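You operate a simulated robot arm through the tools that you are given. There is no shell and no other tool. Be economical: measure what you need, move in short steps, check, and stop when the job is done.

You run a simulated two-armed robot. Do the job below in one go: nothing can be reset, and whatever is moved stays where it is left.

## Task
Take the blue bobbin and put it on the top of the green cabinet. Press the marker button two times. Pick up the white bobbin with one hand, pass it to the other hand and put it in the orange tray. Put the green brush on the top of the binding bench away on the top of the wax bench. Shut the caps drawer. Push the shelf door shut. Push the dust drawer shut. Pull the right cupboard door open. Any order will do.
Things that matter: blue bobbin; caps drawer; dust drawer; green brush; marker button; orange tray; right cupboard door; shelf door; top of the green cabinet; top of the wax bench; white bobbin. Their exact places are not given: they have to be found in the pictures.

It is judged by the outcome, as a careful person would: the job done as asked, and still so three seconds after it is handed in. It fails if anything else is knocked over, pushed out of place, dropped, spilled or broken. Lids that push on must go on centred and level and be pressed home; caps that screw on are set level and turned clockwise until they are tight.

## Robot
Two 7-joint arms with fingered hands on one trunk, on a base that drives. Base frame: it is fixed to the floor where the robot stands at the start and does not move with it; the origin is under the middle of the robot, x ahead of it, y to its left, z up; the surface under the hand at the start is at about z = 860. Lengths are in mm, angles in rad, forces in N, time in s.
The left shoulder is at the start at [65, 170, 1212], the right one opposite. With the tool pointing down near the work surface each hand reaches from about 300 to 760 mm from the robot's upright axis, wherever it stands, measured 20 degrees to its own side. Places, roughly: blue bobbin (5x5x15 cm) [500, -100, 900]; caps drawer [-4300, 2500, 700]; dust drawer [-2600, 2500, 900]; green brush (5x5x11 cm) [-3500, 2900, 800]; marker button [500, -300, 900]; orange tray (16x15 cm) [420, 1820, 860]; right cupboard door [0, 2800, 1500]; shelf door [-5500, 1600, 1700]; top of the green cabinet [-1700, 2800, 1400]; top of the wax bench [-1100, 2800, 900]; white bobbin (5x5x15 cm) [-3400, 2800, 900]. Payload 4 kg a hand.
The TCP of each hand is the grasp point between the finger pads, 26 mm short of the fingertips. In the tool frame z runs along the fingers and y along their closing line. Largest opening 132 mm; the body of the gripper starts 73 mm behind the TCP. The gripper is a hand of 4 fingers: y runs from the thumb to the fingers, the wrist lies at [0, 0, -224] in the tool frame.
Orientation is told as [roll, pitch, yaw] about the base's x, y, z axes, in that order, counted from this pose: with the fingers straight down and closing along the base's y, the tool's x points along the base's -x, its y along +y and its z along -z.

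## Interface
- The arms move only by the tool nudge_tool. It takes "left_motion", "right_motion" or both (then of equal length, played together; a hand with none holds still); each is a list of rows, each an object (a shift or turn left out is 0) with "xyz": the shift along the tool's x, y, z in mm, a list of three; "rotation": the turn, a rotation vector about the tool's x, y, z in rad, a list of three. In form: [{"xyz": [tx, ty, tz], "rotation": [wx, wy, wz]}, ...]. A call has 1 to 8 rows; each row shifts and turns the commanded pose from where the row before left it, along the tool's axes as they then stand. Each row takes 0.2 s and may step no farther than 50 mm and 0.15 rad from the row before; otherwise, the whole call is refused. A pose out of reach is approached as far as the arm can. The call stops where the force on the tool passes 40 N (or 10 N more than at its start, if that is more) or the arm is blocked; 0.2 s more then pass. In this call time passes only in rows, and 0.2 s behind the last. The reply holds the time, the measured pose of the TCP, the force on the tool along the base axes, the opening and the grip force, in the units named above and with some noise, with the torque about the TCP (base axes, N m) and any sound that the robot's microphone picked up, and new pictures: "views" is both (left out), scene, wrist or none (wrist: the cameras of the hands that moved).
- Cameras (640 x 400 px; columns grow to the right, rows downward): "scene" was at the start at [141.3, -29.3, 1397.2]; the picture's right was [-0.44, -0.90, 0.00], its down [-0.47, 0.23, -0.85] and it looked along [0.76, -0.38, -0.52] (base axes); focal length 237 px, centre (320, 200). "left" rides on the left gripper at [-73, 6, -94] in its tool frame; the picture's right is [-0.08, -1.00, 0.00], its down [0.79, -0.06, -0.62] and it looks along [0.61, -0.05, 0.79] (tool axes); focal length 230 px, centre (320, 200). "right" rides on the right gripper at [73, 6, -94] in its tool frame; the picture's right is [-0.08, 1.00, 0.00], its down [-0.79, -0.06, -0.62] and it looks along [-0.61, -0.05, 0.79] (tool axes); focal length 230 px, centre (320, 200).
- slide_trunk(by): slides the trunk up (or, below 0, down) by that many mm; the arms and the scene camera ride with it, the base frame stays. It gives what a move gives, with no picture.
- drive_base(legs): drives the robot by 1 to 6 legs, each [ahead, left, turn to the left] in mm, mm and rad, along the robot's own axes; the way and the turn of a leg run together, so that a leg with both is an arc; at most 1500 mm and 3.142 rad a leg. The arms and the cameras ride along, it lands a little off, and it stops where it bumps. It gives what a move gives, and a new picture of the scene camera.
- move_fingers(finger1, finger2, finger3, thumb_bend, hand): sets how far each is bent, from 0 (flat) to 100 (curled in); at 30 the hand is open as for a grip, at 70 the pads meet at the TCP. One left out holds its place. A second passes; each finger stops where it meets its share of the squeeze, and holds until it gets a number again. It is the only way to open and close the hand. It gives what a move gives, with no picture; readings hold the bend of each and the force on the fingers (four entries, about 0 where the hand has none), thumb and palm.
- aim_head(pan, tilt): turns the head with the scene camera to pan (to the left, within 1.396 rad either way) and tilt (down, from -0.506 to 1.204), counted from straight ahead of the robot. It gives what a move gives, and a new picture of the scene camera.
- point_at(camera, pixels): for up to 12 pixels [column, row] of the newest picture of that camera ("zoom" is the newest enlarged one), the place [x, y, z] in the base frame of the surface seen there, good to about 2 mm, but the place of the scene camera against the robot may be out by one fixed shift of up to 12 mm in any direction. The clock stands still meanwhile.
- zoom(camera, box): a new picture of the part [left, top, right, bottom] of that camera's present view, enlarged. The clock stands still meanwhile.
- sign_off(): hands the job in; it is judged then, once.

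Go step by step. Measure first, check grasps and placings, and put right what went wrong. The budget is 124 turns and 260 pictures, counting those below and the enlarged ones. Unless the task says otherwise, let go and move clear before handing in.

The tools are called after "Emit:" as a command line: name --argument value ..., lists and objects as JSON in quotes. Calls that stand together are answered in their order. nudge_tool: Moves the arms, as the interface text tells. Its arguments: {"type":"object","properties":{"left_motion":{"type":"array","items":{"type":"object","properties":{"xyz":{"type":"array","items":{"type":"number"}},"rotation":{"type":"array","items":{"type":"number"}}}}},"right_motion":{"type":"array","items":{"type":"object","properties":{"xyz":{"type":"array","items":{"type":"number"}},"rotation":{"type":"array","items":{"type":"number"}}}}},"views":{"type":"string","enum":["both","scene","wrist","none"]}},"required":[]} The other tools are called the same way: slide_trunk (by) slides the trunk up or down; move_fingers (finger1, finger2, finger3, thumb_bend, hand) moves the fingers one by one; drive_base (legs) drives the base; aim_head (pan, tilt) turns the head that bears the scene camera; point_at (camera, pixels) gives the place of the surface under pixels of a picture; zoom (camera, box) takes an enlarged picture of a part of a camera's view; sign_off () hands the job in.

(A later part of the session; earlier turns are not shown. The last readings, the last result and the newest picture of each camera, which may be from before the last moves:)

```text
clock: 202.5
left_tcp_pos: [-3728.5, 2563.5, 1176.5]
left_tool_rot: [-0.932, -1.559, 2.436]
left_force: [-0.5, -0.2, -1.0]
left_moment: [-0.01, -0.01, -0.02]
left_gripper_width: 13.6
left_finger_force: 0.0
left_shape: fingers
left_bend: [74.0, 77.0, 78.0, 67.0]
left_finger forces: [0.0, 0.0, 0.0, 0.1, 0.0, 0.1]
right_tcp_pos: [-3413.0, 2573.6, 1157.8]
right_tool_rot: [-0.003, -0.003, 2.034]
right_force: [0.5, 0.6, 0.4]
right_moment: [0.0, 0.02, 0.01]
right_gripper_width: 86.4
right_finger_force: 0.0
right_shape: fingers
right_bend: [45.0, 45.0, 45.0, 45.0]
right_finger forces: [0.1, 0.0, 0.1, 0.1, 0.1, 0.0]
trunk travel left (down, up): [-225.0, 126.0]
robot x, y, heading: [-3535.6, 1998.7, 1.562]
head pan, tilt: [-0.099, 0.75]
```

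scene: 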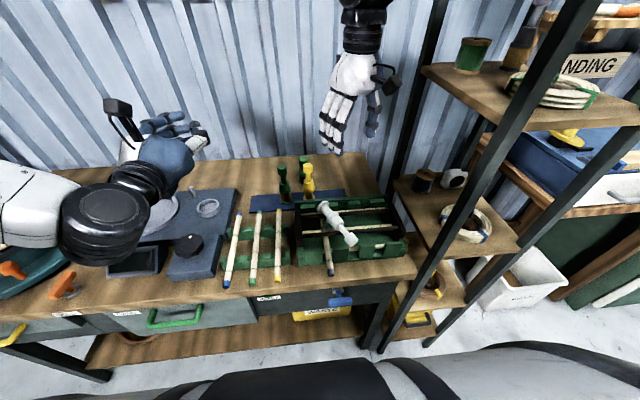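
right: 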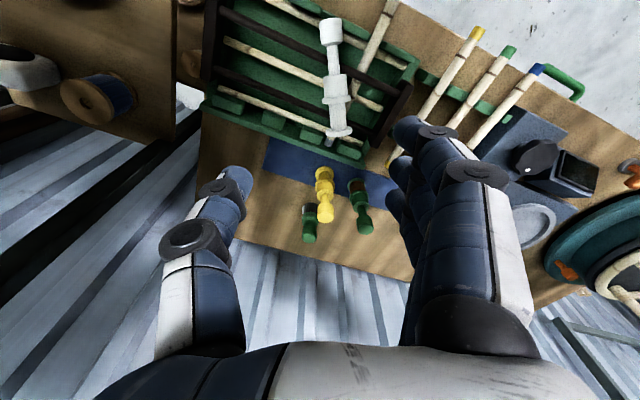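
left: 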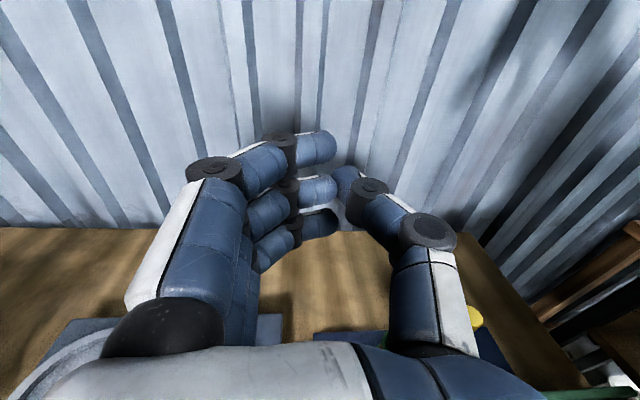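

In the right view the bobbin lies along the tool axis, from the knob at (330,30) to the base at (338,135). I'll measure along it.

Emit:
zoom --camera "right" --box '[240, 0, 440, 150]'

Emit:
point_at --camera "right" --pixels '[[331, 20], [331, 38], [333, 58], [335, 85], [336, 100], [338, 115], [339, 133], [324, 58], [342, 58], [310, 60], [350, 70], [305, 90]]'

```text
2.67 times, centred on (340, 75) of right
```

zoom: 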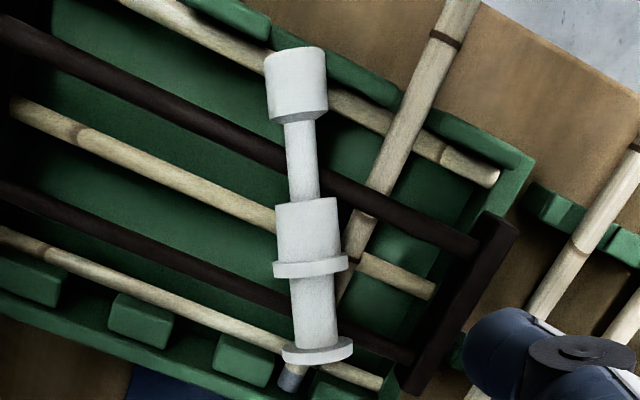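

```text
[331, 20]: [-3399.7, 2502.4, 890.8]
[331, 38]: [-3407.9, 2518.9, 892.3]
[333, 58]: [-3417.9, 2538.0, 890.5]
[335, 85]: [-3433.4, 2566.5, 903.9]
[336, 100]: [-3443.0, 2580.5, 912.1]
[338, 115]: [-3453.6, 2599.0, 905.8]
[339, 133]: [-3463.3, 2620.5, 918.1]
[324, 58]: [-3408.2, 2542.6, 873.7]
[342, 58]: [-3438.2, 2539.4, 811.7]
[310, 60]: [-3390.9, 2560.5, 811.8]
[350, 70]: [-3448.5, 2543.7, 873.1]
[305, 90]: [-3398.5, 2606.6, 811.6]
```

The neck lies at about (-3416,2536), axis z 881, and the rail top below is z 873. I'll pinch the neck with finger 2 and thumb only, so the bobbin can swing upright as I lift.

Emit:
nudge_tool --right_motion '[{"xyz": [33, 20, 0]}, {"xyz": [0, 0, 50]}, {"xyz": [0, 0, 50]}, {"xyz": [0, 0, 50]}, {"xyz": [0, 0, 40]}]' --views "wrist"

Emit:
point_at --camera "right" --pixels '[[320, 20], [320, 60], [322, 100], [324, 130], [326, 160]]'

```text
clock: 203.7
left_tcp_pos: [-3727.7, 2563.9, 1178.4]
left_tool_rot: [-0.964, -1.561, 2.469]
left_force: [0.2, -0.5, -0.3]
left_moment: [-0.01, 0.0, 0.02]
left_gripper_width: 13.5
left_finger_force: 0.0
left_shape: fingers
left_bend: [74.0, 77.0, 78.0, 67.0]
left_finger forces: [0.0, 0.0, 0.1, 0.0, 0.1, 0.1]
right_tcp_pos: [-3415.3, 2535.4, 968.9]
right_tool_rot: [-0.004, -0.003, 2.034]
right_force: [0.0, 0.7, -1.1]
right_moment: [-0.01, 0.0, 0.01]
right_gripper_width: 86.6
right_finger_force: 0.0
right_shape: fingers
right_bend: [45.0, 45.0, 45.0, 45.0]
right_finger forces: [0.1, 0.0, 0.0, 0.0, 0.1, 0.0]
trunk travel left (down, up): [-225.0, 126.0]
robot x, y, heading: [-3534.3, 1994.0, 1.559]
head pan, tilt: [-0.099, 0.75]
```

right: 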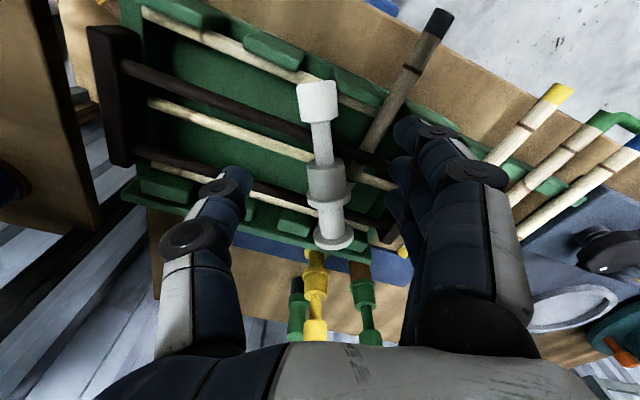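

```text
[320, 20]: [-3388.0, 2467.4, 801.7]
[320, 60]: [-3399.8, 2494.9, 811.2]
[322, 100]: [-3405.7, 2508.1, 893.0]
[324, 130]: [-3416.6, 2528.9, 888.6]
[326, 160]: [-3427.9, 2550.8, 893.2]
```

I'll check the stick's height near the left fingers, and narrow the hand slightly before going down.

Emit:
point_at --camera "right" --pixels '[[400, 90], [385, 115], [372, 142], [295, 130], [360, 145], [404, 128], [325, 125]]'

Emit:
move_fingers --hand "right" --finger1 45 --finger2 54 --finger3 45 --thumb_bend 54

```text
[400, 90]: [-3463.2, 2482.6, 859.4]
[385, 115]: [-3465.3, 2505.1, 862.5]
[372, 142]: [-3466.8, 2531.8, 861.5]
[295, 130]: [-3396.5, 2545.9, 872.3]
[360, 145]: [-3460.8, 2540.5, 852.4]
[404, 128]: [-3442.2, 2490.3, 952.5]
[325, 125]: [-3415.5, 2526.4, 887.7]
```

```text
clock: 204.7
left_tcp_pos: [-3727.2, 2562.6, 1177.6]
left_tool_rot: [-0.986, -1.562, 2.49]
left_force: [0.4, -0.4, -0.3]
left_moment: [0.01, 0.01, -0.01]
left_gripper_width: 13.8
left_finger_force: 0.2
left_shape: fingers
left_bend: [74.0, 77.0, 78.0, 67.0]
left_finger forces: [0.0, 0.1, 0.0, 0.0, 0.0, 0.0]
right_tcp_pos: [-3412.8, 2534.7, 968.8]
right_tool_rot: [-0.004, -0.004, 2.034]
right_force: [0.7, 0.3, 0.0]
right_moment: [0.01, -0.03, 0.02]
right_gripper_width: 72.5
right_finger_force: 0.0
right_shape: fingers
right_bend: [45.0, 54.0, 45.0, 54.0]
right_finger forces: [0.0, 0.0, 0.0, 0.0, 0.0, 0.0]
trunk travel left (down, up): [-225.0, 126.0]
robot x, y, heading: [-3538.1, 1995.7, 1.563]
head pan, tilt: [-0.099, 0.75]
```

The stick is at z≤862, below the tips. I'll descend to z≈902 and pinch with finger 2 and thumb.

Emit:
nudge_tool --right_motion '[{"xyz": [0, 1, 30]}, {"xyz": [0, 0, 24]}, {"xyz": [0, 0, 12]}]' --views "none"

Emit:
move_fingers --hand "right" --finger2 66 --thumb_bend 67

Emit:
move_fingers --hand "right" --finger2 76

Emit:
nudge_tool --right_motion '[{}]' --views "both"

```text
clock: 205.5
left_tcp_pos: [-3728.5, 2559.3, 1179.3]
left_tool_rot: [-1.252, -1.562, 2.756]
left_force: [-0.4, -0.9, -0.1]
left_moment: [-0.03, -0.01, 0.02]
left_gripper_width: 13.2
left_finger_force: 0.0
left_shape: fingers
left_bend: [74.0, 77.0, 78.0, 67.0]
left_finger forces: [0.0, 0.1, 0.0, 0.0, 0.0, 0.0]
right_tcp_pos: [-3414.0, 2534.9, 907.4]
right_tool_rot: [-0.006, -0.008, 2.033]
right_force: [0.1, -0.5, 20.8]
right_moment: [0.28, -0.81, -0.05]
right_gripper_width: 72.6
right_finger_force: 10.4
right_shape: fingers
right_bend: [45.0, 54.0, 45.0, 55.0]
right_finger forces: [0.1, 0.0, 0.0, 0.0, 20.7, 0.0]
trunk travel left (down, up): [-225.0, 126.0]
robot x, y, heading: [-3537.4, 1997.6, 1.559]
head pan, tilt: [-0.099, 0.75]
```

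```text
clock: 206.5
left_tcp_pos: [-3728.0, 2561.0, 1178.1]
left_tool_rot: [-1.011, -1.561, 2.511]
left_force: [0.0, -0.2, -0.7]
left_moment: [0.03, -0.01, 0.01]
left_gripper_width: 13.5
left_finger_force: 0.0
left_shape: fingers
left_bend: [74.0, 77.0, 78.0, 67.0]
left_finger forces: [0.0, 0.0, 0.0, 0.0, 0.0, 0.0]
right_tcp_pos: [-3414.6, 2533.5, 904.0]
right_tool_rot: [-0.004, -0.005, 2.034]
right_force: [3.7, 0.4, 7.6]
right_moment: [0.09, -0.22, -0.03]
right_gripper_width: 54.5
right_finger_force: 3.8
right_shape: fingers
right_bend: [45.0, 66.0, 45.0, 67.0]
right_finger forces: [0.0, 0.2, 0.0, 0.0, 8.0, 0.1]
trunk travel left (down, up): [-225.0, 126.0]
robot x, y, heading: [-3539.2, 1995.6, 1.558]
head pan, tilt: [-0.099, 0.75]
```

```text
clock: 207.5
left_tcp_pos: [-3728.6, 2561.0, 1177.7]
left_tool_rot: [-1.063, -1.561, 2.568]
left_force: [0.1, 0.1, 0.7]
left_moment: [0.01, 0.01, 0.02]
left_gripper_width: 13.3
left_finger_force: 0.0
left_shape: fingers
left_bend: [74.0, 77.0, 78.0, 67.0]
left_finger forces: [0.0, 0.0, 0.0, 0.1, 0.0, 0.0]
right_tcp_pos: [-3413.8, 2533.8, 904.1]
right_tool_rot: [-0.004, -0.003, 2.033]
right_force: [-2.4, -2.2, 7.7]
right_moment: [0.01, -0.08, 0.0]
right_gripper_width: 55.8
right_finger_force: 11.2
right_shape: fingers
right_bend: [45.0, 73.0, 45.0, 67.0]
right_finger forces: [0.0, 7.5, 0.0, 0.0, 15.1, 0.0]
trunk travel left (down, up): [-225.0, 126.0]
robot x, y, heading: [-3538.6, 1999.6, 1.563]
head pan, tilt: [-0.099, 0.75]
```

```text
clock: 207.9
left_tcp_pos: [-3727.6, 2561.3, 1178.0]
left_tool_rot: [-1.063, -1.562, 2.565]
left_force: [0.5, 0.6, -0.2]
left_moment: [-0.02, -0.02, -0.01]
left_gripper_width: 13.5
left_finger_force: 0.1
left_shape: fingers
left_bend: [74.0, 77.0, 78.0, 67.0]
left_finger forces: [0.0, 0.0, 0.0, 0.0, 0.0, 0.0]
right_tcp_pos: [-3415.5, 2534.1, 905.1]
right_tool_rot: [-0.004, -0.004, 2.033]
right_force: [-2.7, -2.6, 7.5]
right_moment: [-0.01, -0.04, -0.02]
right_gripper_width: 55.6
right_finger_force: 10.9
right_shape: fingers
right_bend: [45.0, 73.0, 45.0, 67.0]
right_finger forces: [0.1, 7.3, 0.0, 0.0, 14.8, 0.1]
trunk travel left (down, up): [-225.0, 126.0]
robot x, y, heading: [-3536.1, 1998.1, 1.559]
head pan, tilt: [-0.099, 0.75]
```

scene: 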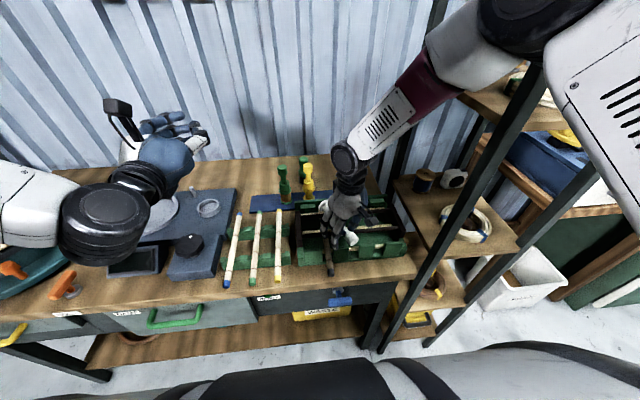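
right: 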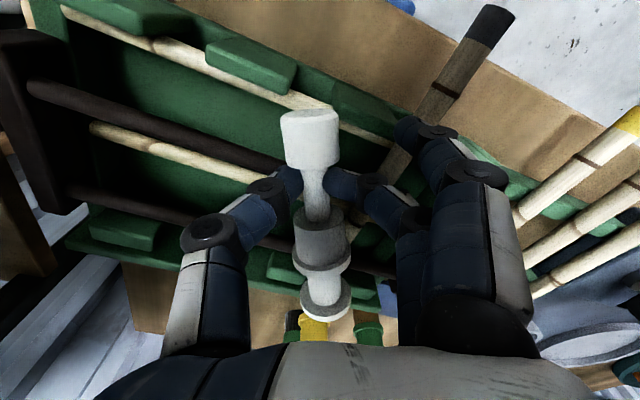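

The neck is pinched (7–15 N). I'll lift slowly while following an arc toward the base, and check whether it swings.

Emit:
nudge_tool --right_motion '[{"xyz": [-1, 0, -15]}, {"xyz": [-3, 0, -15]}, {"xyz": [-6, 0, -15]}, {"xyz": [-8, 0, -12]}]' --views "both"

Emit:
zoom --camera "scene" --box '[280, 120, 420, 290]'

```text
clock: 208.9
left_tcp_pos: [-3727.1, 2561.2, 1176.7]
left_tool_rot: [-0.982, -1.562, 2.484]
left_force: [0.0, -0.5, -0.1]
left_moment: [0.03, -0.01, 0.02]
left_gripper_width: 13.7
left_finger_force: 0.1
left_shape: fingers
left_bend: [74.0, 77.0, 78.0, 67.0]
left_finger forces: [0.0, 0.0, 0.0, 0.0, 0.1, 0.1]
right_tcp_pos: [-3421.0, 2549.6, 959.8]
right_tool_rot: [-0.003, -0.002, 2.033]
right_force: [0.1, 0.6, -0.2]
right_moment: [-0.04, -0.02, 0.03]
right_gripper_width: 57.9
right_finger_force: 4.2
right_shape: fingers
right_bend: [45.0, 74.0, 45.0, 65.0]
right_finger forces: [0.1, 4.2, 0.0, 0.1, 4.3, 0.1]
trunk travel left (down, up): [-225.0, 126.0]
robot x, y, heading: [-3537.1, 1998.0, 1.56]
head pan, tilt: [-0.099, 0.75]
```

scene: 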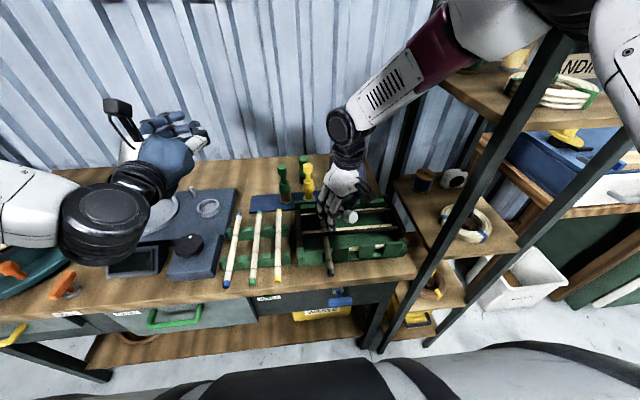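
right: 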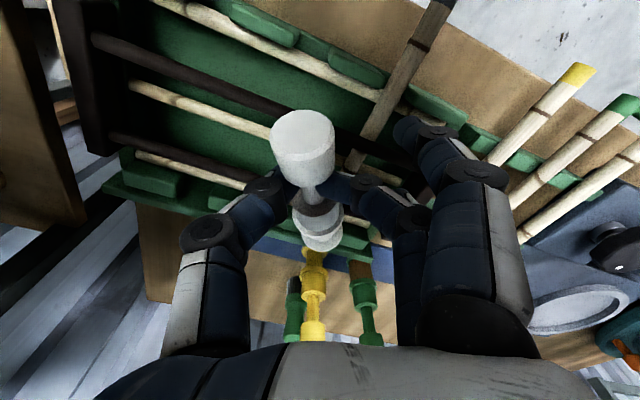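

```text
2.35 times, centred on (350, 205) of scene
```

zoom: 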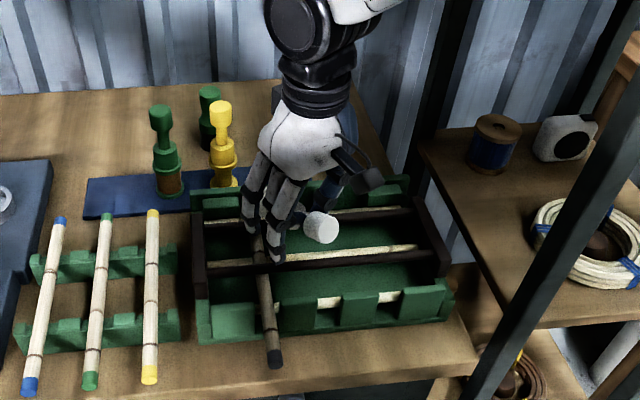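

It is pivoting as hoped. I'll continue the arc and rise.

Emit:
nudge_tool --right_motion '[{"xyz": [-8, 0, -12]}, {"xyz": [-10, 0, -12]}, {"xyz": [-12, 0, -12]}, {"xyz": [-12, 0, -10]}, {"xyz": [-8, 0, -10]}, {"xyz": [0, 0, -15]}, {"xyz": [0, 0, -20]}]' --views "both"

Emit:
zoom --camera "scene" --box '[280, 100, 420, 270]'

```text
clock: 210.5
left_tcp_pos: [-3727.8, 2561.5, 1177.6]
left_tool_rot: [-1.013, -1.561, 2.516]
left_force: [-0.3, -0.5, 0.5]
left_moment: [0.03, 0.0, -0.02]
left_gripper_width: 13.6
left_finger_force: 0.1
left_shape: fingers
left_bend: [74.0, 77.0, 78.0, 67.0]
left_finger forces: [0.0, 0.0, 0.0, 0.1, 0.0, 0.1]
right_tcp_pos: [-3446.1, 2592.9, 1052.2]
right_tool_rot: [-0.003, -0.005, 2.032]
right_force: [0.2, -0.5, 0.6]
right_moment: [0.01, -0.01, 0.02]
right_gripper_width: 53.3
right_finger_force: 0.1
right_shape: fingers
right_bend: [45.0, 76.0, 45.0, 67.0]
right_finger forces: [0.0, 0.0, 0.1, 0.0, 0.0, 0.0]
trunk travel left (down, up): [-225.0, 126.0]
robot x, y, heading: [-3537.0, 1997.5, 1.558]
head pan, tilt: [-0.099, 0.75]
```

scene: 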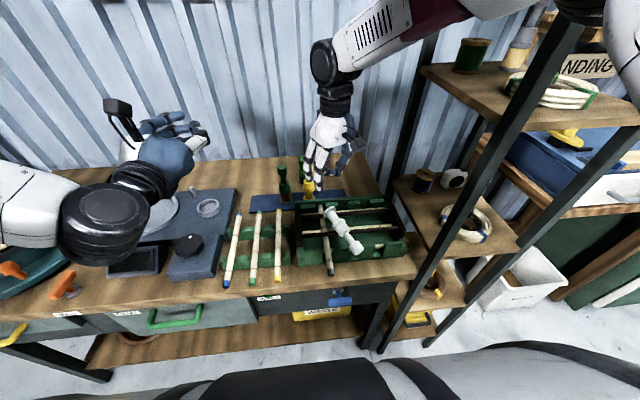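
right: 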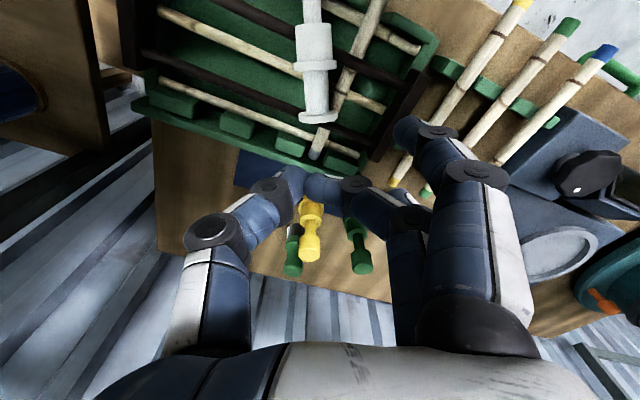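

```text
2.35 times, centred on (350, 185) of scene
```

zoom: 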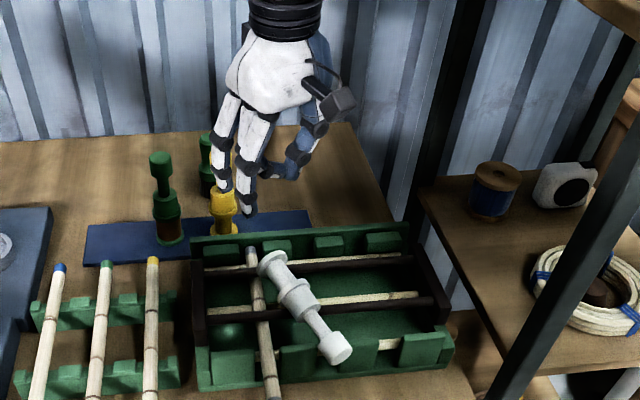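

It slipped back onto the rack in nearly the same pose. A firmer plan: grip the body with all fingers from above, then let the left hand take the knob end-on. I'll re-measure.

Emit:
point_at --camera "right" --pixels '[[312, 10], [314, 40], [313, 66], [315, 90], [318, 116], [330, 40], [298, 40], [296, 67], [330, 67], [280, 40], [350, 40], [370, 135]]'

Emit:
move_fingers --hand "right" --finger1 45 --finger2 45 --finger3 45 --thumb_bend 45

```text
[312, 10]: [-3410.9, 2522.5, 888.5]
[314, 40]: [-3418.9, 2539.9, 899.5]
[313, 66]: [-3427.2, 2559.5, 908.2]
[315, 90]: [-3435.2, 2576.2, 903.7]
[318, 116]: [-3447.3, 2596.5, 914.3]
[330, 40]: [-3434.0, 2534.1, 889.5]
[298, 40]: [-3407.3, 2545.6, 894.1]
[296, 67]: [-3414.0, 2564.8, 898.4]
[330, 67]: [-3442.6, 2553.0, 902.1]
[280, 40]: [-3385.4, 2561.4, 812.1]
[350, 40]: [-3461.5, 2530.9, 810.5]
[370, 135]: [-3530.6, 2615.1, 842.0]
```

```text
clock: 211.5
left_tcp_pos: [-3726.6, 2561.5, 1178.0]
left_tool_rot: [-0.979, -1.562, 2.482]
left_force: [0.7, -0.1, 0.0]
left_moment: [0.02, -0.01, -0.01]
left_gripper_width: 13.6
left_finger_force: 0.0
left_shape: fingers
left_bend: [74.0, 77.0, 78.0, 67.0]
left_finger forces: [0.0, 0.0, 0.0, 0.0, 0.1, 0.0]
right_tcp_pos: [-3446.7, 2592.6, 1050.0]
right_tool_rot: [-0.003, -0.004, 2.034]
right_force: [-0.2, -0.2, 0.6]
right_moment: [0.0, 0.01, 0.0]
right_gripper_width: 86.4
right_finger_force: 0.1
right_shape: fingers
right_bend: [45.0, 45.0, 45.0, 45.0]
right_finger forces: [0.0, 0.1, 0.0, 0.0, 0.0, 0.0]
trunk travel left (down, up): [-225.0, 126.0]
robot x, y, heading: [-3534.6, 1996.4, 1.562]
head pan, tilt: [-0.099, 0.75]
```

The bobbin's waist centre is at about (-3436,2577), axis z≈888. I'll pre-close to clear its flanges, align over the waist and descend.

Emit:
move_fingers --hand "right" --finger1 53 --finger2 53 --finger3 53 --thumb_bend 53

Emit:
nudge_tool --right_motion '[{"xyz": [19, -3, 0]}, {"xyz": [0, 0, 45]}, {"xyz": [0, 0, 45]}, {"xyz": [0, 0, 30]}, {"xyz": [0, 0, 14]}, {"xyz": [0, 0, 4]}, {"xyz": [0, 0, 4]}]' --views "wrist"

```text
clock: 212.5
left_tcp_pos: [-3727.2, 2561.9, 1177.3]
left_tool_rot: [-0.98, -1.562, 2.482]
left_force: [0.0, -1.1, 0.4]
left_moment: [0.01, 0.01, -0.01]
left_gripper_width: 13.5
left_finger_force: 0.0
left_shape: fingers
left_bend: [74.0, 77.0, 78.0, 67.0]
left_finger forces: [0.0, 0.1, 0.0, 0.0, 0.0, 0.1]
right_tcp_pos: [-3447.3, 2594.0, 1050.7]
right_tool_rot: [-0.005, -0.004, 2.033]
right_force: [-1.2, 0.8, 0.6]
right_moment: [0.01, -0.02, 0.0]
right_gripper_width: 61.6
right_finger_force: 0.1
right_shape: fingers
right_bend: [53.0, 53.0, 53.0, 53.0]
right_finger forces: [0.0, 0.1, 0.0, 0.0, 0.1, 0.1]
trunk travel left (down, up): [-225.0, 126.0]
robot x, y, heading: [-3535.0, 1997.4, 1.565]
head pan, tilt: [-0.099, 0.75]
```

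```text
clock: 214.1
left_tcp_pos: [-3727.4, 2562.9, 1178.2]
left_tool_rot: [-0.982, -1.562, 2.485]
left_force: [0.8, -0.4, 0.2]
left_moment: [0.01, 0.03, 0.0]
left_gripper_width: 13.7
left_finger_force: 0.1
left_shape: fingers
left_bend: [74.0, 77.0, 78.0, 67.0]
left_finger forces: [0.1, 0.0, 0.0, 0.0, 0.1, 0.1]
right_tcp_pos: [-3433.6, 2578.3, 909.9]
right_tool_rot: [-0.003, -0.003, 2.033]
right_force: [0.8, 0.6, 0.4]
right_moment: [0.02, -0.01, 0.01]
right_gripper_width: 61.9
right_finger_force: 0.1
right_shape: fingers
right_bend: [53.0, 53.0, 53.0, 53.0]
right_finger forces: [0.0, 0.0, 0.1, 0.0, 0.0, 0.0]
trunk travel left (down, up): [-225.0, 126.0]
robot x, y, heading: [-3535.4, 1995.9, 1.56]
head pan, tilt: [-0.099, 0.75]
```

right: 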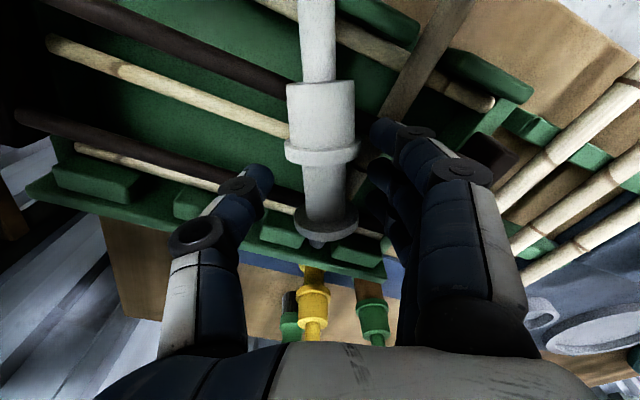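

No contact yet. I'll go a little lower in small steps until I feel the rack.

Emit:
nudge_tool --right_motion '[{"xyz": [0, 0, 4]}, {"xyz": [0, 0, 4]}, {"xyz": [0, 0, 4]}, {"xyz": [0, 0, 3]}]' --views "none"

Emit:
move_fingers --hand "right" --finger1 66 --finger2 66 --finger3 66 --thumb_bend 66

Emit:
move_fingers --hand "right" --finger1 74 --finger2 72 --finger3 74 --thumb_bend 72

Emit:
nudge_tool --right_motion '[{}]' --views "wrist"

```text
clock: 214.9
left_tcp_pos: [-3726.8, 2560.0, 1180.3]
left_tool_rot: [-1.3, -1.563, 2.801]
left_force: [-0.3, 1.2, 0.7]
left_moment: [0.0, 0.02, -0.02]
left_gripper_width: 13.3
left_finger_force: 0.1
left_shape: fingers
left_bend: [74.0, 77.0, 78.0, 67.0]
left_finger forces: [0.0, 0.0, 0.0, 0.1, 0.0, 0.0]
right_tcp_pos: [-3434.9, 2580.2, 906.0]
right_tool_rot: [-0.005, -0.013, 2.03]
right_force: [1.6, -6.1, 30.9]
right_moment: [-1.45, 0.57, 0.22]
right_gripper_width: 62.0
right_finger_force: 15.9
right_shape: fingers
right_bend: [60.0, 53.0, 53.0, 53.0]
right_finger forces: [30.4, 0.0, 0.0, 0.1, 0.1, 0.0]
trunk travel left (down, up): [-225.0, 126.0]
robot x, y, heading: [-3534.6, 1997.4, 1.563]
head pan, tilt: [-0.099, 0.75]
stopped in row 3 (right hand): the force on the tool passed its limit at 43 N (the readings are from after the stop); the commanded pose is now the measured one
```

```text
clock: 215.9
left_tcp_pos: [-3728.1, 2559.6, 1180.0]
left_tool_rot: [-1.27, -1.562, 2.773]
left_force: [0.2, 0.0, -0.3]
left_moment: [0.02, 0.0, 0.02]
left_gripper_width: 13.7
left_finger_force: 0.0
left_shape: fingers
left_bend: [74.0, 77.0, 78.0, 67.0]
left_finger forces: [0.0, 0.0, 0.1, 0.0, 0.0, 0.0]
right_tcp_pos: [-3435.9, 2580.0, 904.3]
right_tool_rot: [-0.005, -0.011, 2.031]
right_force: [-8.3, -0.7, 33.7]
right_moment: [-1.3, 0.93, -0.26]
right_gripper_width: 51.7
right_finger_force: 25.9
right_shape: fingers
right_bend: [68.0, 60.0, 60.0, 62.0]
right_finger forces: [32.2, 5.7, 4.0, 0.1, 9.2, 0.1]
trunk travel left (down, up): [-225.0, 126.0]
robot x, y, heading: [-3534.9, 1996.2, 1.563]
head pan, tilt: [-0.099, 0.75]
```

```text
clock: 216.9
left_tcp_pos: [-3728.0, 2560.6, 1179.4]
left_tool_rot: [-1.09, -1.563, 2.592]
left_force: [-0.3, -0.7, -0.6]
left_moment: [0.02, 0.01, -0.02]
left_gripper_width: 13.3
left_finger_force: 0.1
left_shape: fingers
left_bend: [74.0, 77.0, 78.0, 67.0]
left_finger forces: [0.0, 0.0, 0.0, 0.0, 0.0, 0.0]
right_tcp_pos: [-3434.5, 2579.5, 900.8]
right_tool_rot: [-0.004, -0.006, 2.032]
right_force: [-2.4, -4.2, 10.3]
right_moment: [-0.49, 0.15, -0.13]
right_gripper_width: 42.8
right_finger_force: 25.4
right_shape: fingers
right_bend: [73.0, 62.0, 64.0, 65.0]
right_finger forces: [15.2, 7.8, 7.9, 0.0, 19.0, 0.0]
trunk travel left (down, up): [-225.0, 126.0]
robot x, y, heading: [-3537.4, 1996.9, 1.558]
head pan, tilt: [-0.099, 0.75]
```

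```text
clock: 217.3
left_tcp_pos: [-3727.9, 2561.0, 1178.2]
left_tool_rot: [-1.075, -1.562, 2.579]
left_force: [0.9, 0.4, -0.1]
left_moment: [-0.01, 0.01, 0.01]
left_gripper_width: 13.6
left_finger_force: 0.1
left_shape: fingers
left_bend: [74.0, 77.0, 78.0, 67.0]
left_finger forces: [0.1, 0.0, 0.0, 0.1, 0.0, 0.1]
right_tcp_pos: [-3434.3, 2579.9, 900.5]
right_tool_rot: [-0.003, -0.007, 2.03]
right_force: [-1.3, -5.1, 8.1]
right_moment: [-0.47, 0.11, -0.11]
right_gripper_width: 42.6
right_finger_force: 24.4
right_shape: fingers
right_bend: [73.0, 63.0, 64.0, 65.0]
right_finger forces: [14.4, 7.6, 7.7, 0.0, 19.3, 0.0]
trunk travel left (down, up): [-225.0, 126.0]
robot x, y, heading: [-3537.6, 1995.9, 1.561]
head pan, tilt: [-0.099, 0.75]
```

right: 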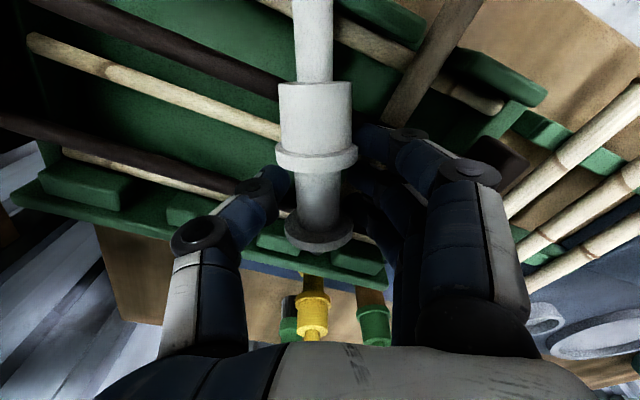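

The grip is strong (thumb 19 N). I'll lift slowly and check.

Emit:
nudge_tool --right_motion '[{"xyz": [0, 0, -10]}, {"xyz": [0, 0, -15]}, {"xyz": [0, 0, -20]}, {"xyz": [0, 0, -25]}, {"xyz": [0, 0, -30]}]' --views "both"

```text
clock: 218.5
left_tcp_pos: [-3726.9, 2561.1, 1177.8]
left_tool_rot: [-1.03, -1.563, 2.533]
left_force: [-0.5, 0.4, -0.2]
left_moment: [0.0, 0.02, 0.01]
left_gripper_width: 13.3
left_finger_force: 0.1
left_shape: fingers
left_bend: [74.0, 77.0, 78.0, 67.0]
left_finger forces: [0.0, 0.0, 0.1, 0.0, 0.0, 0.0]
right_tcp_pos: [-3433.6, 2578.1, 1001.8]
right_tool_rot: [-0.004, -0.007, 2.031]
right_force: [0.4, 0.0, -1.1]
right_moment: [0.01, -0.03, 0.02]
right_gripper_width: 42.2
right_finger_force: 21.6
right_shape: fingers
right_bend: [71.0, 63.0, 65.0, 65.0]
right_finger forces: [8.1, 7.1, 6.5, 0.1, 20.9, 0.0]
trunk travel left (down, up): [-225.0, 126.0]
robot x, y, heading: [-3535.9, 1994.1, 1.561]
head pan, tilt: [-0.099, 0.75]
```

scene: 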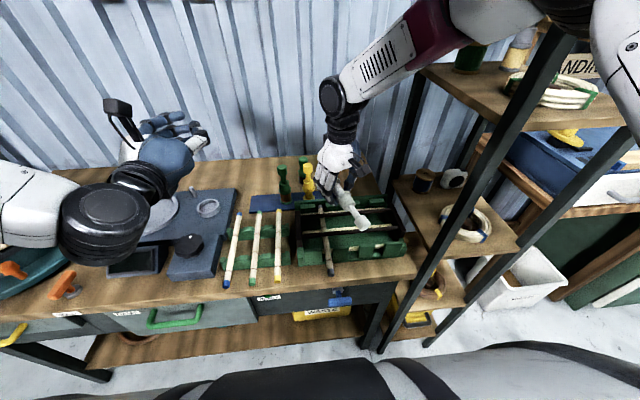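
right: 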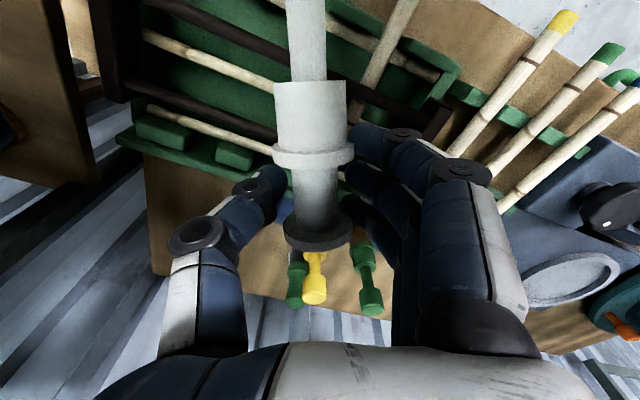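

All fingers hold it firmly. I'll raise and turn the bobbin so its knob faces back toward the robot, then open and bring the left hand underneath, end-on to the knob.

Emit:
nudge_tool --right_motion '[{"xyz": [-17, 5, -42], "rotation": [0, 0, 0.1]}, {"xyz": [-17, 5, -42], "rotation": [0, 0, 0.1]}, {"xyz": [-17, 5, -42], "rotation": [0, 0, 0.1]}, {"xyz": [-17, 5, -42], "rotation": [0, 0, 0.1]}, {"xyz": [-17, 5, -42], "rotation": [0, 0, 0.1]}, {"xyz": [-17, 5, -42], "rotation": [0, 0, 0.1]}]' --views "none"

Emit:
move_fingers --hand "left" --finger1 35 --finger2 35 --finger3 35 --thumb_bend 35

Emit:
nudge_tool --left_motion '[{"xyz": [15, -36, 4], "rotation": [0.03, 0, 0]}, {"xyz": [15, -36, 4], "rotation": [0.03, 0, 0]}, {"xyz": [15, -36, 4], "rotation": [0.03, 0, 0]}, {"xyz": [15, -36, 4]}, {"xyz": [10, -36, 4]}]' --views "both"

```text
clock: 219.9
left_tcp_pos: [-3727.2, 2559.7, 1179.8]
left_tool_rot: [-1.149, -1.563, 2.651]
left_force: [-0.2, -0.5, 0.8]
left_moment: [-0.02, 0.0, 0.03]
left_gripper_width: 13.8
left_finger_force: 0.2
left_shape: fingers
left_bend: [74.0, 77.0, 78.0, 67.0]
left_finger forces: [0.0, 0.0, 0.0, 0.1, 0.0, 0.1]
right_tcp_pos: [-3477.2, 2638.8, 1248.2]
right_tool_rot: [0.0, -0.008, 1.43]
right_force: [0.7, -1.1, -0.1]
right_moment: [0.04, 0.03, 0.02]
right_gripper_width: 42.2
right_finger_force: 21.5
right_shape: fingers
right_bend: [71.0, 63.0, 65.0, 65.0]
right_finger forces: [8.1, 7.1, 6.5, 0.0, 20.8, 0.1]
right hand out of reach, approached as far as the arm can: row 6
trunk travel left (down, up): [-225.0, 126.0]
robot x, y, heading: [-3536.8, 1997.7, 1.561]
head pan, tilt: [-0.099, 0.75]
```

```text
clock: 220.9
left_tcp_pos: [-3727.8, 2562.6, 1178.3]
left_tool_rot: [-0.978, -1.561, 2.479]
left_force: [0.8, 0.6, -0.4]
left_moment: [-0.03, -0.02, 0.03]
left_gripper_width: 119.7
left_finger_force: 0.0
left_shape: fingers
left_bend: [35.0, 35.0, 35.0, 35.0]
left_finger forces: [0.0, 0.0, 0.1, 0.1, 0.1, 0.0]
right_tcp_pos: [-3477.1, 2642.2, 1247.8]
right_tool_rot: [0.001, -0.008, 1.43]
right_force: [-0.8, 0.9, -1.1]
right_moment: [0.03, -0.03, -0.02]
right_gripper_width: 42.0
right_finger_force: 21.1
right_shape: fingers
right_bend: [71.0, 63.0, 65.0, 65.0]
right_finger forces: [8.3, 7.2, 6.4, 0.0, 20.8, 0.1]
trunk travel left (down, up): [-225.0, 126.0]
robot x, y, heading: [-3533.3, 1993.0, 1.559]
head pan, tilt: [-0.099, 0.75]
```

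```text
clock: 222.1
left_tcp_pos: [-3543.5, 2559.5, 1111.3]
left_tool_rot: [-1.099, -1.563, 2.513]
left_force: [-0.1, 0.4, 0.0]
left_moment: [0.01, 0.0, 0.02]
left_gripper_width: 119.6
left_finger_force: 0.0
left_shape: fingers
left_bend: [35.0, 35.0, 35.0, 35.0]
left_finger forces: [0.1, 0.1, 0.0, 0.0, 0.1, 0.0]
right_tcp_pos: [-3475.5, 2642.3, 1247.5]
right_tool_rot: [0.001, -0.008, 1.431]
right_force: [-0.4, 0.2, -0.6]
right_moment: [0.01, -0.01, 0.0]
right_gripper_width: 42.2
right_finger_force: 21.0
right_shape: fingers
right_bend: [71.0, 63.0, 65.0, 65.0]
right_finger forces: [8.2, 7.0, 6.4, 0.0, 20.8, 0.0]
trunk travel left (down, up): [-225.0, 126.0]
robot x, y, heading: [-3536.2, 1993.5, 1.562]
head pan, tilt: [-0.099, 0.75]
```

scene: 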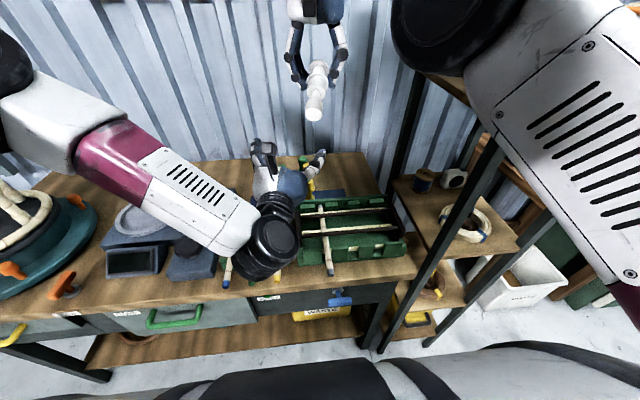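
left: 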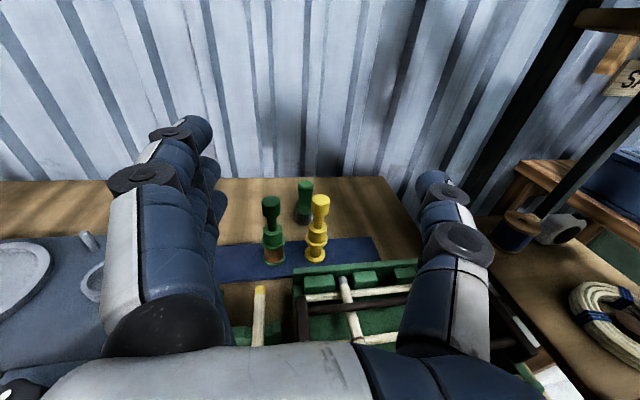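

The left hand is level with matching yaw (≈1.42). I'll measure the bobbin's knob and body positions.

Emit:
point_at --camera "scene" --pixels '[[314, 113], [314, 100], [316, 88], [318, 72], [308, 103], [320, 103]]'

Emit:
zoom --camera "scene" --box '[240, 20, 400, 210]'

```text
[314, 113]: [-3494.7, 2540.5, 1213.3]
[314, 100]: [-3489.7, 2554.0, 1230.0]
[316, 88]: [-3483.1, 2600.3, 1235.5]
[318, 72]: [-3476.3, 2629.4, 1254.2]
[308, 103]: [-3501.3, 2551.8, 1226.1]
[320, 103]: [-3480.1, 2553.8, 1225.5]
```

```text
2.11 times, centred on (320, 115) of scene
```

zoom: 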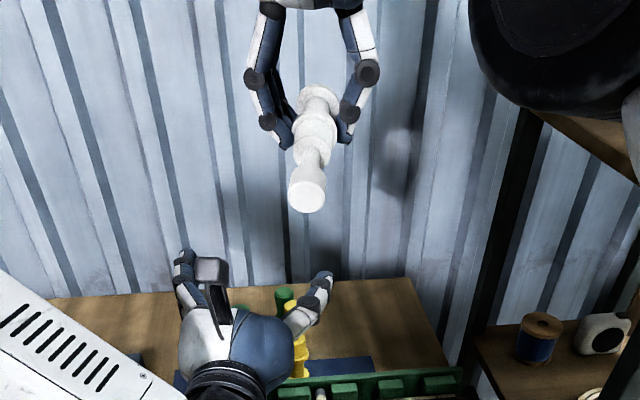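

The knob centre is at about (-3482,2554,1215), axis level. I'll align the left hand below it and raise it so the knob sits between the fingers.

Emit:
nudge_tool --left_motion '[{"xyz": [0, -31, 4]}, {"xyz": [0, -30, 4]}, {"xyz": [-40, 0, 0]}, {"xyz": [-40, 0, 0]}, {"xyz": [-24, 0, 0]}]' --views "wrist"

Emit:
point_at --camera "left" --pixels '[[320, 200], [320, 180], [320, 160], [320, 230], [300, 200], [340, 200]]'

```text
clock: 223.3
left_tcp_pos: [-3487.3, 2558.5, 1213.7]
left_tool_rot: [-1.045, -1.56, 2.459]
left_force: [-0.1, 0.2, 0.4]
left_moment: [0.02, 0.01, -0.02]
left_gripper_width: 119.8
left_finger_force: 0.2
left_shape: fingers
left_bend: [35.0, 35.0, 35.0, 35.0]
left_finger forces: [0.1, 0.0, 0.0, 0.0, 0.0, 0.1]
right_tcp_pos: [-3476.9, 2640.1, 1248.5]
right_tool_rot: [0.001, -0.008, 1.429]
right_force: [-0.1, 0.2, -2.0]
right_moment: [0.02, -0.02, 0.0]
right_gripper_width: 42.0
right_finger_force: 21.4
right_shape: fingers
right_bend: [71.0, 63.0, 65.0, 65.0]
right_finger forces: [8.1, 7.1, 6.2, 0.0, 20.8, 0.0]
trunk travel left (down, up): [-225.0, 126.0]
robot x, y, heading: [-3537.8, 2002.1, 1.556]
head pan, tilt: [-0.099, 0.75]
```

left: 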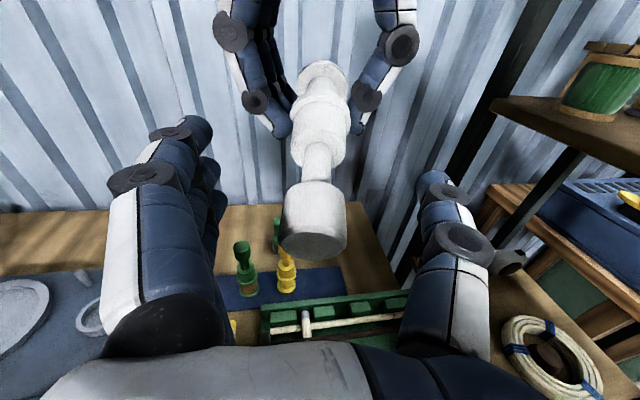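

```text
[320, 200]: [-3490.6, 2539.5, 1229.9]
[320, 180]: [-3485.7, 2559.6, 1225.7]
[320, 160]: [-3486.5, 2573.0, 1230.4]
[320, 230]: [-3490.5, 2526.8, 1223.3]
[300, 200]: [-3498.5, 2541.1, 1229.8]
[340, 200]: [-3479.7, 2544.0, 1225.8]
```

The knob spans y 2526–2555 and the neck lies just beyond. I'll retreat 10 mm to match the good grip used on the blue bobbin, and close.

Emit:
nudge_tool --left_motion '[{"xyz": [0, 2, -10]}]' --views "none"

Emit:
move_fingers --hand "left" --finger1 66 --finger2 64 --finger3 66 --thumb_bend 67

Emit:
move_fingers --hand "left" --finger1 70 --finger2 76 --finger3 70

Emit:
nudge_tool --left_motion '[{}]' --views "wrist"

```text
clock: 223.7
left_tcp_pos: [-3491.2, 2549.4, 1213.8]
left_tool_rot: [-1.1, -1.563, 2.514]
left_force: [0.5, 0.6, 0.3]
left_moment: [0.0, -0.02, 0.01]
left_gripper_width: 119.8
left_finger_force: 0.0
left_shape: fingers
left_bend: [35.0, 35.0, 35.0, 35.0]
left_finger forces: [0.0, 0.0, 0.0, 0.0, 0.0, 0.0]
right_tcp_pos: [-3477.8, 2640.1, 1247.8]
right_tool_rot: [0.001, -0.007, 1.43]
right_force: [-0.9, -0.2, -1.4]
right_moment: [0.01, -0.02, 0.04]
right_gripper_width: 41.8
right_finger_force: 21.5
right_shape: fingers
right_bend: [71.0, 63.0, 65.0, 65.0]
right_finger forces: [8.2, 7.1, 6.3, 0.0, 20.7, 0.0]
trunk travel left (down, up): [-225.0, 126.0]
robot x, y, heading: [-3535.8, 1997.8, 1.554]
head pan, tilt: [-0.099, 0.75]
```

```text
clock: 224.7
left_tcp_pos: [-3489.3, 2549.3, 1213.7]
left_tool_rot: [-1.068, -1.564, 2.484]
left_force: [2.1, 1.1, 0.6]
left_moment: [-0.02, -0.03, -0.03]
left_gripper_width: 23.7
left_finger_force: 1.2
left_shape: fingers
left_bend: [66.0, 64.0, 66.0, 66.0]
left_finger forces: [0.0, 0.1, 0.0, 0.0, 1.6, 0.0]
right_tcp_pos: [-3476.9, 2640.9, 1247.1]
right_tool_rot: [0.002, -0.007, 1.432]
right_force: [-0.5, -1.2, -1.6]
right_moment: [0.0, 0.05, -0.15]
right_gripper_width: 42.3
right_finger_force: 21.6
right_shape: fingers
right_bend: [71.0, 63.0, 65.0, 65.0]
right_finger forces: [8.7, 7.4, 6.3, 0.1, 20.3, 0.1]
trunk travel left (down, up): [-225.0, 126.0]
robot x, y, heading: [-3531.9, 2000.5, 1.56]
head pan, tilt: [-0.099, 0.75]
```

```text
clock: 225.7
left_tcp_pos: [-3489.3, 2550.7, 1212.9]
left_tool_rot: [-1.081, -1.563, 2.495]
left_force: [0.1, 6.0, 0.0]
left_moment: [0.0, -0.01, 0.01]
left_gripper_width: 19.9
left_finger_force: 5.1
left_shape: fingers
left_bend: [70.0, 70.0, 70.0, 66.0]
left_finger forces: [0.0, 6.3, 0.0, 0.0, 4.0, 0.0]
right_tcp_pos: [-3476.9, 2642.0, 1247.2]
right_tool_rot: [0.002, -0.005, 1.432]
right_force: [-0.1, -5.7, -0.8]
right_moment: [-0.12, 0.03, 0.0]
right_gripper_width: 41.7
right_finger_force: 21.4
right_shape: fingers
right_bend: [71.0, 63.0, 65.0, 64.0]
right_finger forces: [8.1, 6.8, 6.2, 0.0, 21.2, 0.0]
trunk travel left (down, up): [-225.0, 126.0]
robot x, y, heading: [-3536.1, 1998.6, 1.562]
head pan, tilt: [-0.099, 0.75]
```

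```text
clock: 226.1
left_tcp_pos: [-3490.3, 2549.3, 1214.4]
left_tool_rot: [-1.076, -1.561, 2.49]
left_force: [-0.3, 4.8, 0.6]
left_moment: [0.0, -0.02, 0.05]
left_gripper_width: 20.1
left_finger_force: 5.1
left_shape: fingers
left_bend: [70.0, 70.0, 70.0, 66.0]
left_finger forces: [0.1, 6.2, 0.0, 0.0, 4.1, 0.0]
right_tcp_pos: [-3477.5, 2641.8, 1247.8]
right_tool_rot: [0.001, -0.005, 1.43]
right_force: [0.2, -5.3, -2.0]
right_moment: [-0.13, 0.0, 0.06]
right_gripper_width: 41.6
right_finger_force: 21.4
right_shape: fingers
right_bend: [71.0, 63.0, 65.0, 64.0]
right_finger forces: [8.3, 6.7, 6.3, 0.1, 21.4, 0.1]
trunk travel left (down, up): [-225.0, 126.0]
robot x, y, heading: [-3539.0, 1993.1, 1.559]
head pan, tilt: [-0.099, 0.75]
```

left: 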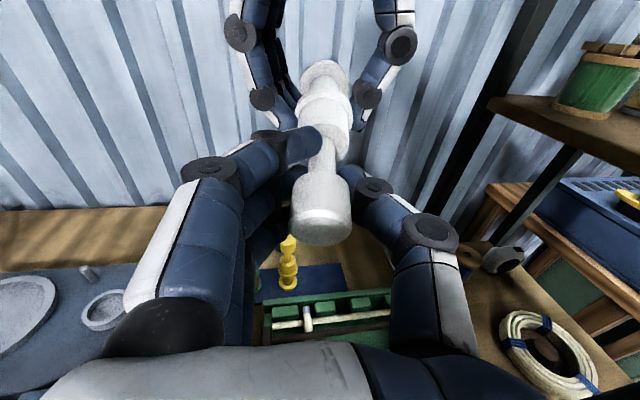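

The neck is pinched behind the knob. I'll curl fingers 1 and 3 further to cage the neck above and below and firm up finger 2.

Emit:
move_fingers --hand "left" --finger1 85 --finger2 79 --finger3 85

Emit:
move_fingers --hand "right" --finger1 58 --finger2 58 --finger3 58 --thumb_bend 59

Emit:
nudge_tool --left_motion '[{}]' --views "both"

```text
clock: 227.1
left_tcp_pos: [-3490.8, 2550.3, 1214.0]
left_tool_rot: [-1.067, -1.561, 2.48]
left_force: [-0.4, 4.2, 0.5]
left_moment: [0.0, -0.03, 0.05]
left_gripper_width: 18.0
left_finger_force: 5.4
left_shape: fingers
left_bend: [85.0, 70.0, 85.0, 66.0]
left_finger forces: [0.1, 6.6, 0.1, 0.1, 4.3, 0.1]
right_tcp_pos: [-3477.3, 2641.5, 1247.8]
right_tool_rot: [0.002, -0.006, 1.431]
right_force: [0.4, -4.5, -1.9]
right_moment: [-0.1, -0.06, 0.05]
right_gripper_width: 41.7
right_finger_force: 21.5
right_shape: fingers
right_bend: [71.0, 63.0, 65.0, 64.0]
right_finger forces: [8.2, 6.8, 6.2, 0.0, 21.5, 0.1]
trunk travel left (down, up): [-225.0, 126.0]
robot x, y, heading: [-3537.0, 1996.3, 1.561]
head pan, tilt: [-0.099, 0.75]
```

```text
clock: 228.1
left_tcp_pos: [-3490.0, 2550.3, 1213.7]
left_tool_rot: [-1.055, -1.561, 2.47]
left_force: [-0.9, 1.4, -0.4]
left_moment: [0.0, 0.0, 0.06]
left_gripper_width: 18.1
left_finger_force: 6.5
left_shape: fingers
left_bend: [85.0, 71.0, 85.0, 66.0]
left_finger forces: [0.2, 7.1, 0.1, 0.0, 5.1, 0.0]
right_tcp_pos: [-3477.5, 2641.6, 1248.5]
right_tool_rot: [-0.001, -0.006, 1.431]
right_force: [1.8, 0.6, -1.7]
right_moment: [0.04, 0.03, 0.04]
right_gripper_width: 46.2
right_finger_force: 0.3
right_shape: fingers
right_bend: [57.0, 57.0, 57.0, 58.0]
right_finger forces: [0.1, 0.0, 0.1, 0.0, 1.0, 0.0]
trunk travel left (down, up): [-225.0, 126.0]
robot x, y, heading: [-3538.3, 1996.3, 1.563]
head pan, tilt: [-0.099, 0.75]
```

```text
clock: 228.5
left_tcp_pos: [-3490.8, 2549.8, 1214.1]
left_tool_rot: [-1.062, -1.562, 2.476]
left_force: [-1.2, -0.7, -0.1]
left_moment: [-0.03, -0.04, 0.09]
left_gripper_width: 18.2
left_finger_force: 6.5
left_shape: fingers
left_bend: [85.0, 71.0, 85.0, 66.0]
left_finger forces: [0.3, 7.1, 0.1, 0.1, 5.0, 0.1]
right_tcp_pos: [-3478.8, 2641.4, 1247.1]
right_tool_rot: [0.002, -0.008, 1.431]
right_force: [1.6, 1.0, -0.9]
right_moment: [0.0, -0.02, -0.03]
right_gripper_width: 46.4
right_finger_force: 0.5
right_shape: fingers
right_bend: [57.0, 57.0, 57.0, 58.0]
right_finger forces: [0.0, 0.0, 0.0, 0.0, 1.0, 0.0]
trunk travel left (down, up): [-225.0, 126.0]
robot x, y, heading: [-3537.3, 1996.4, 1.559]
head pan, tilt: [-0.099, 0.75]
```

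scene: 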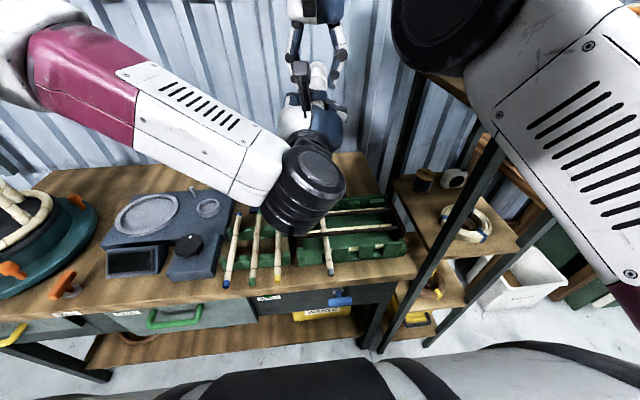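
left: 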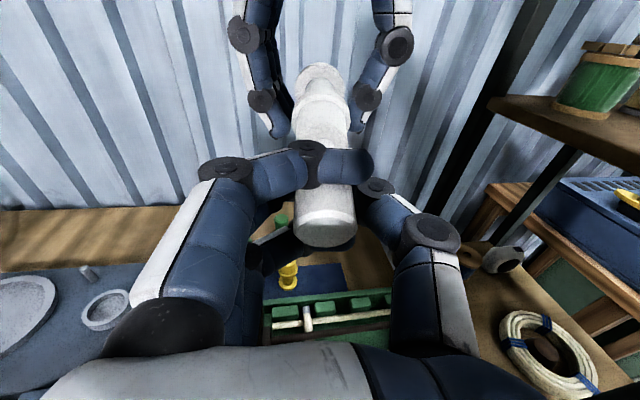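

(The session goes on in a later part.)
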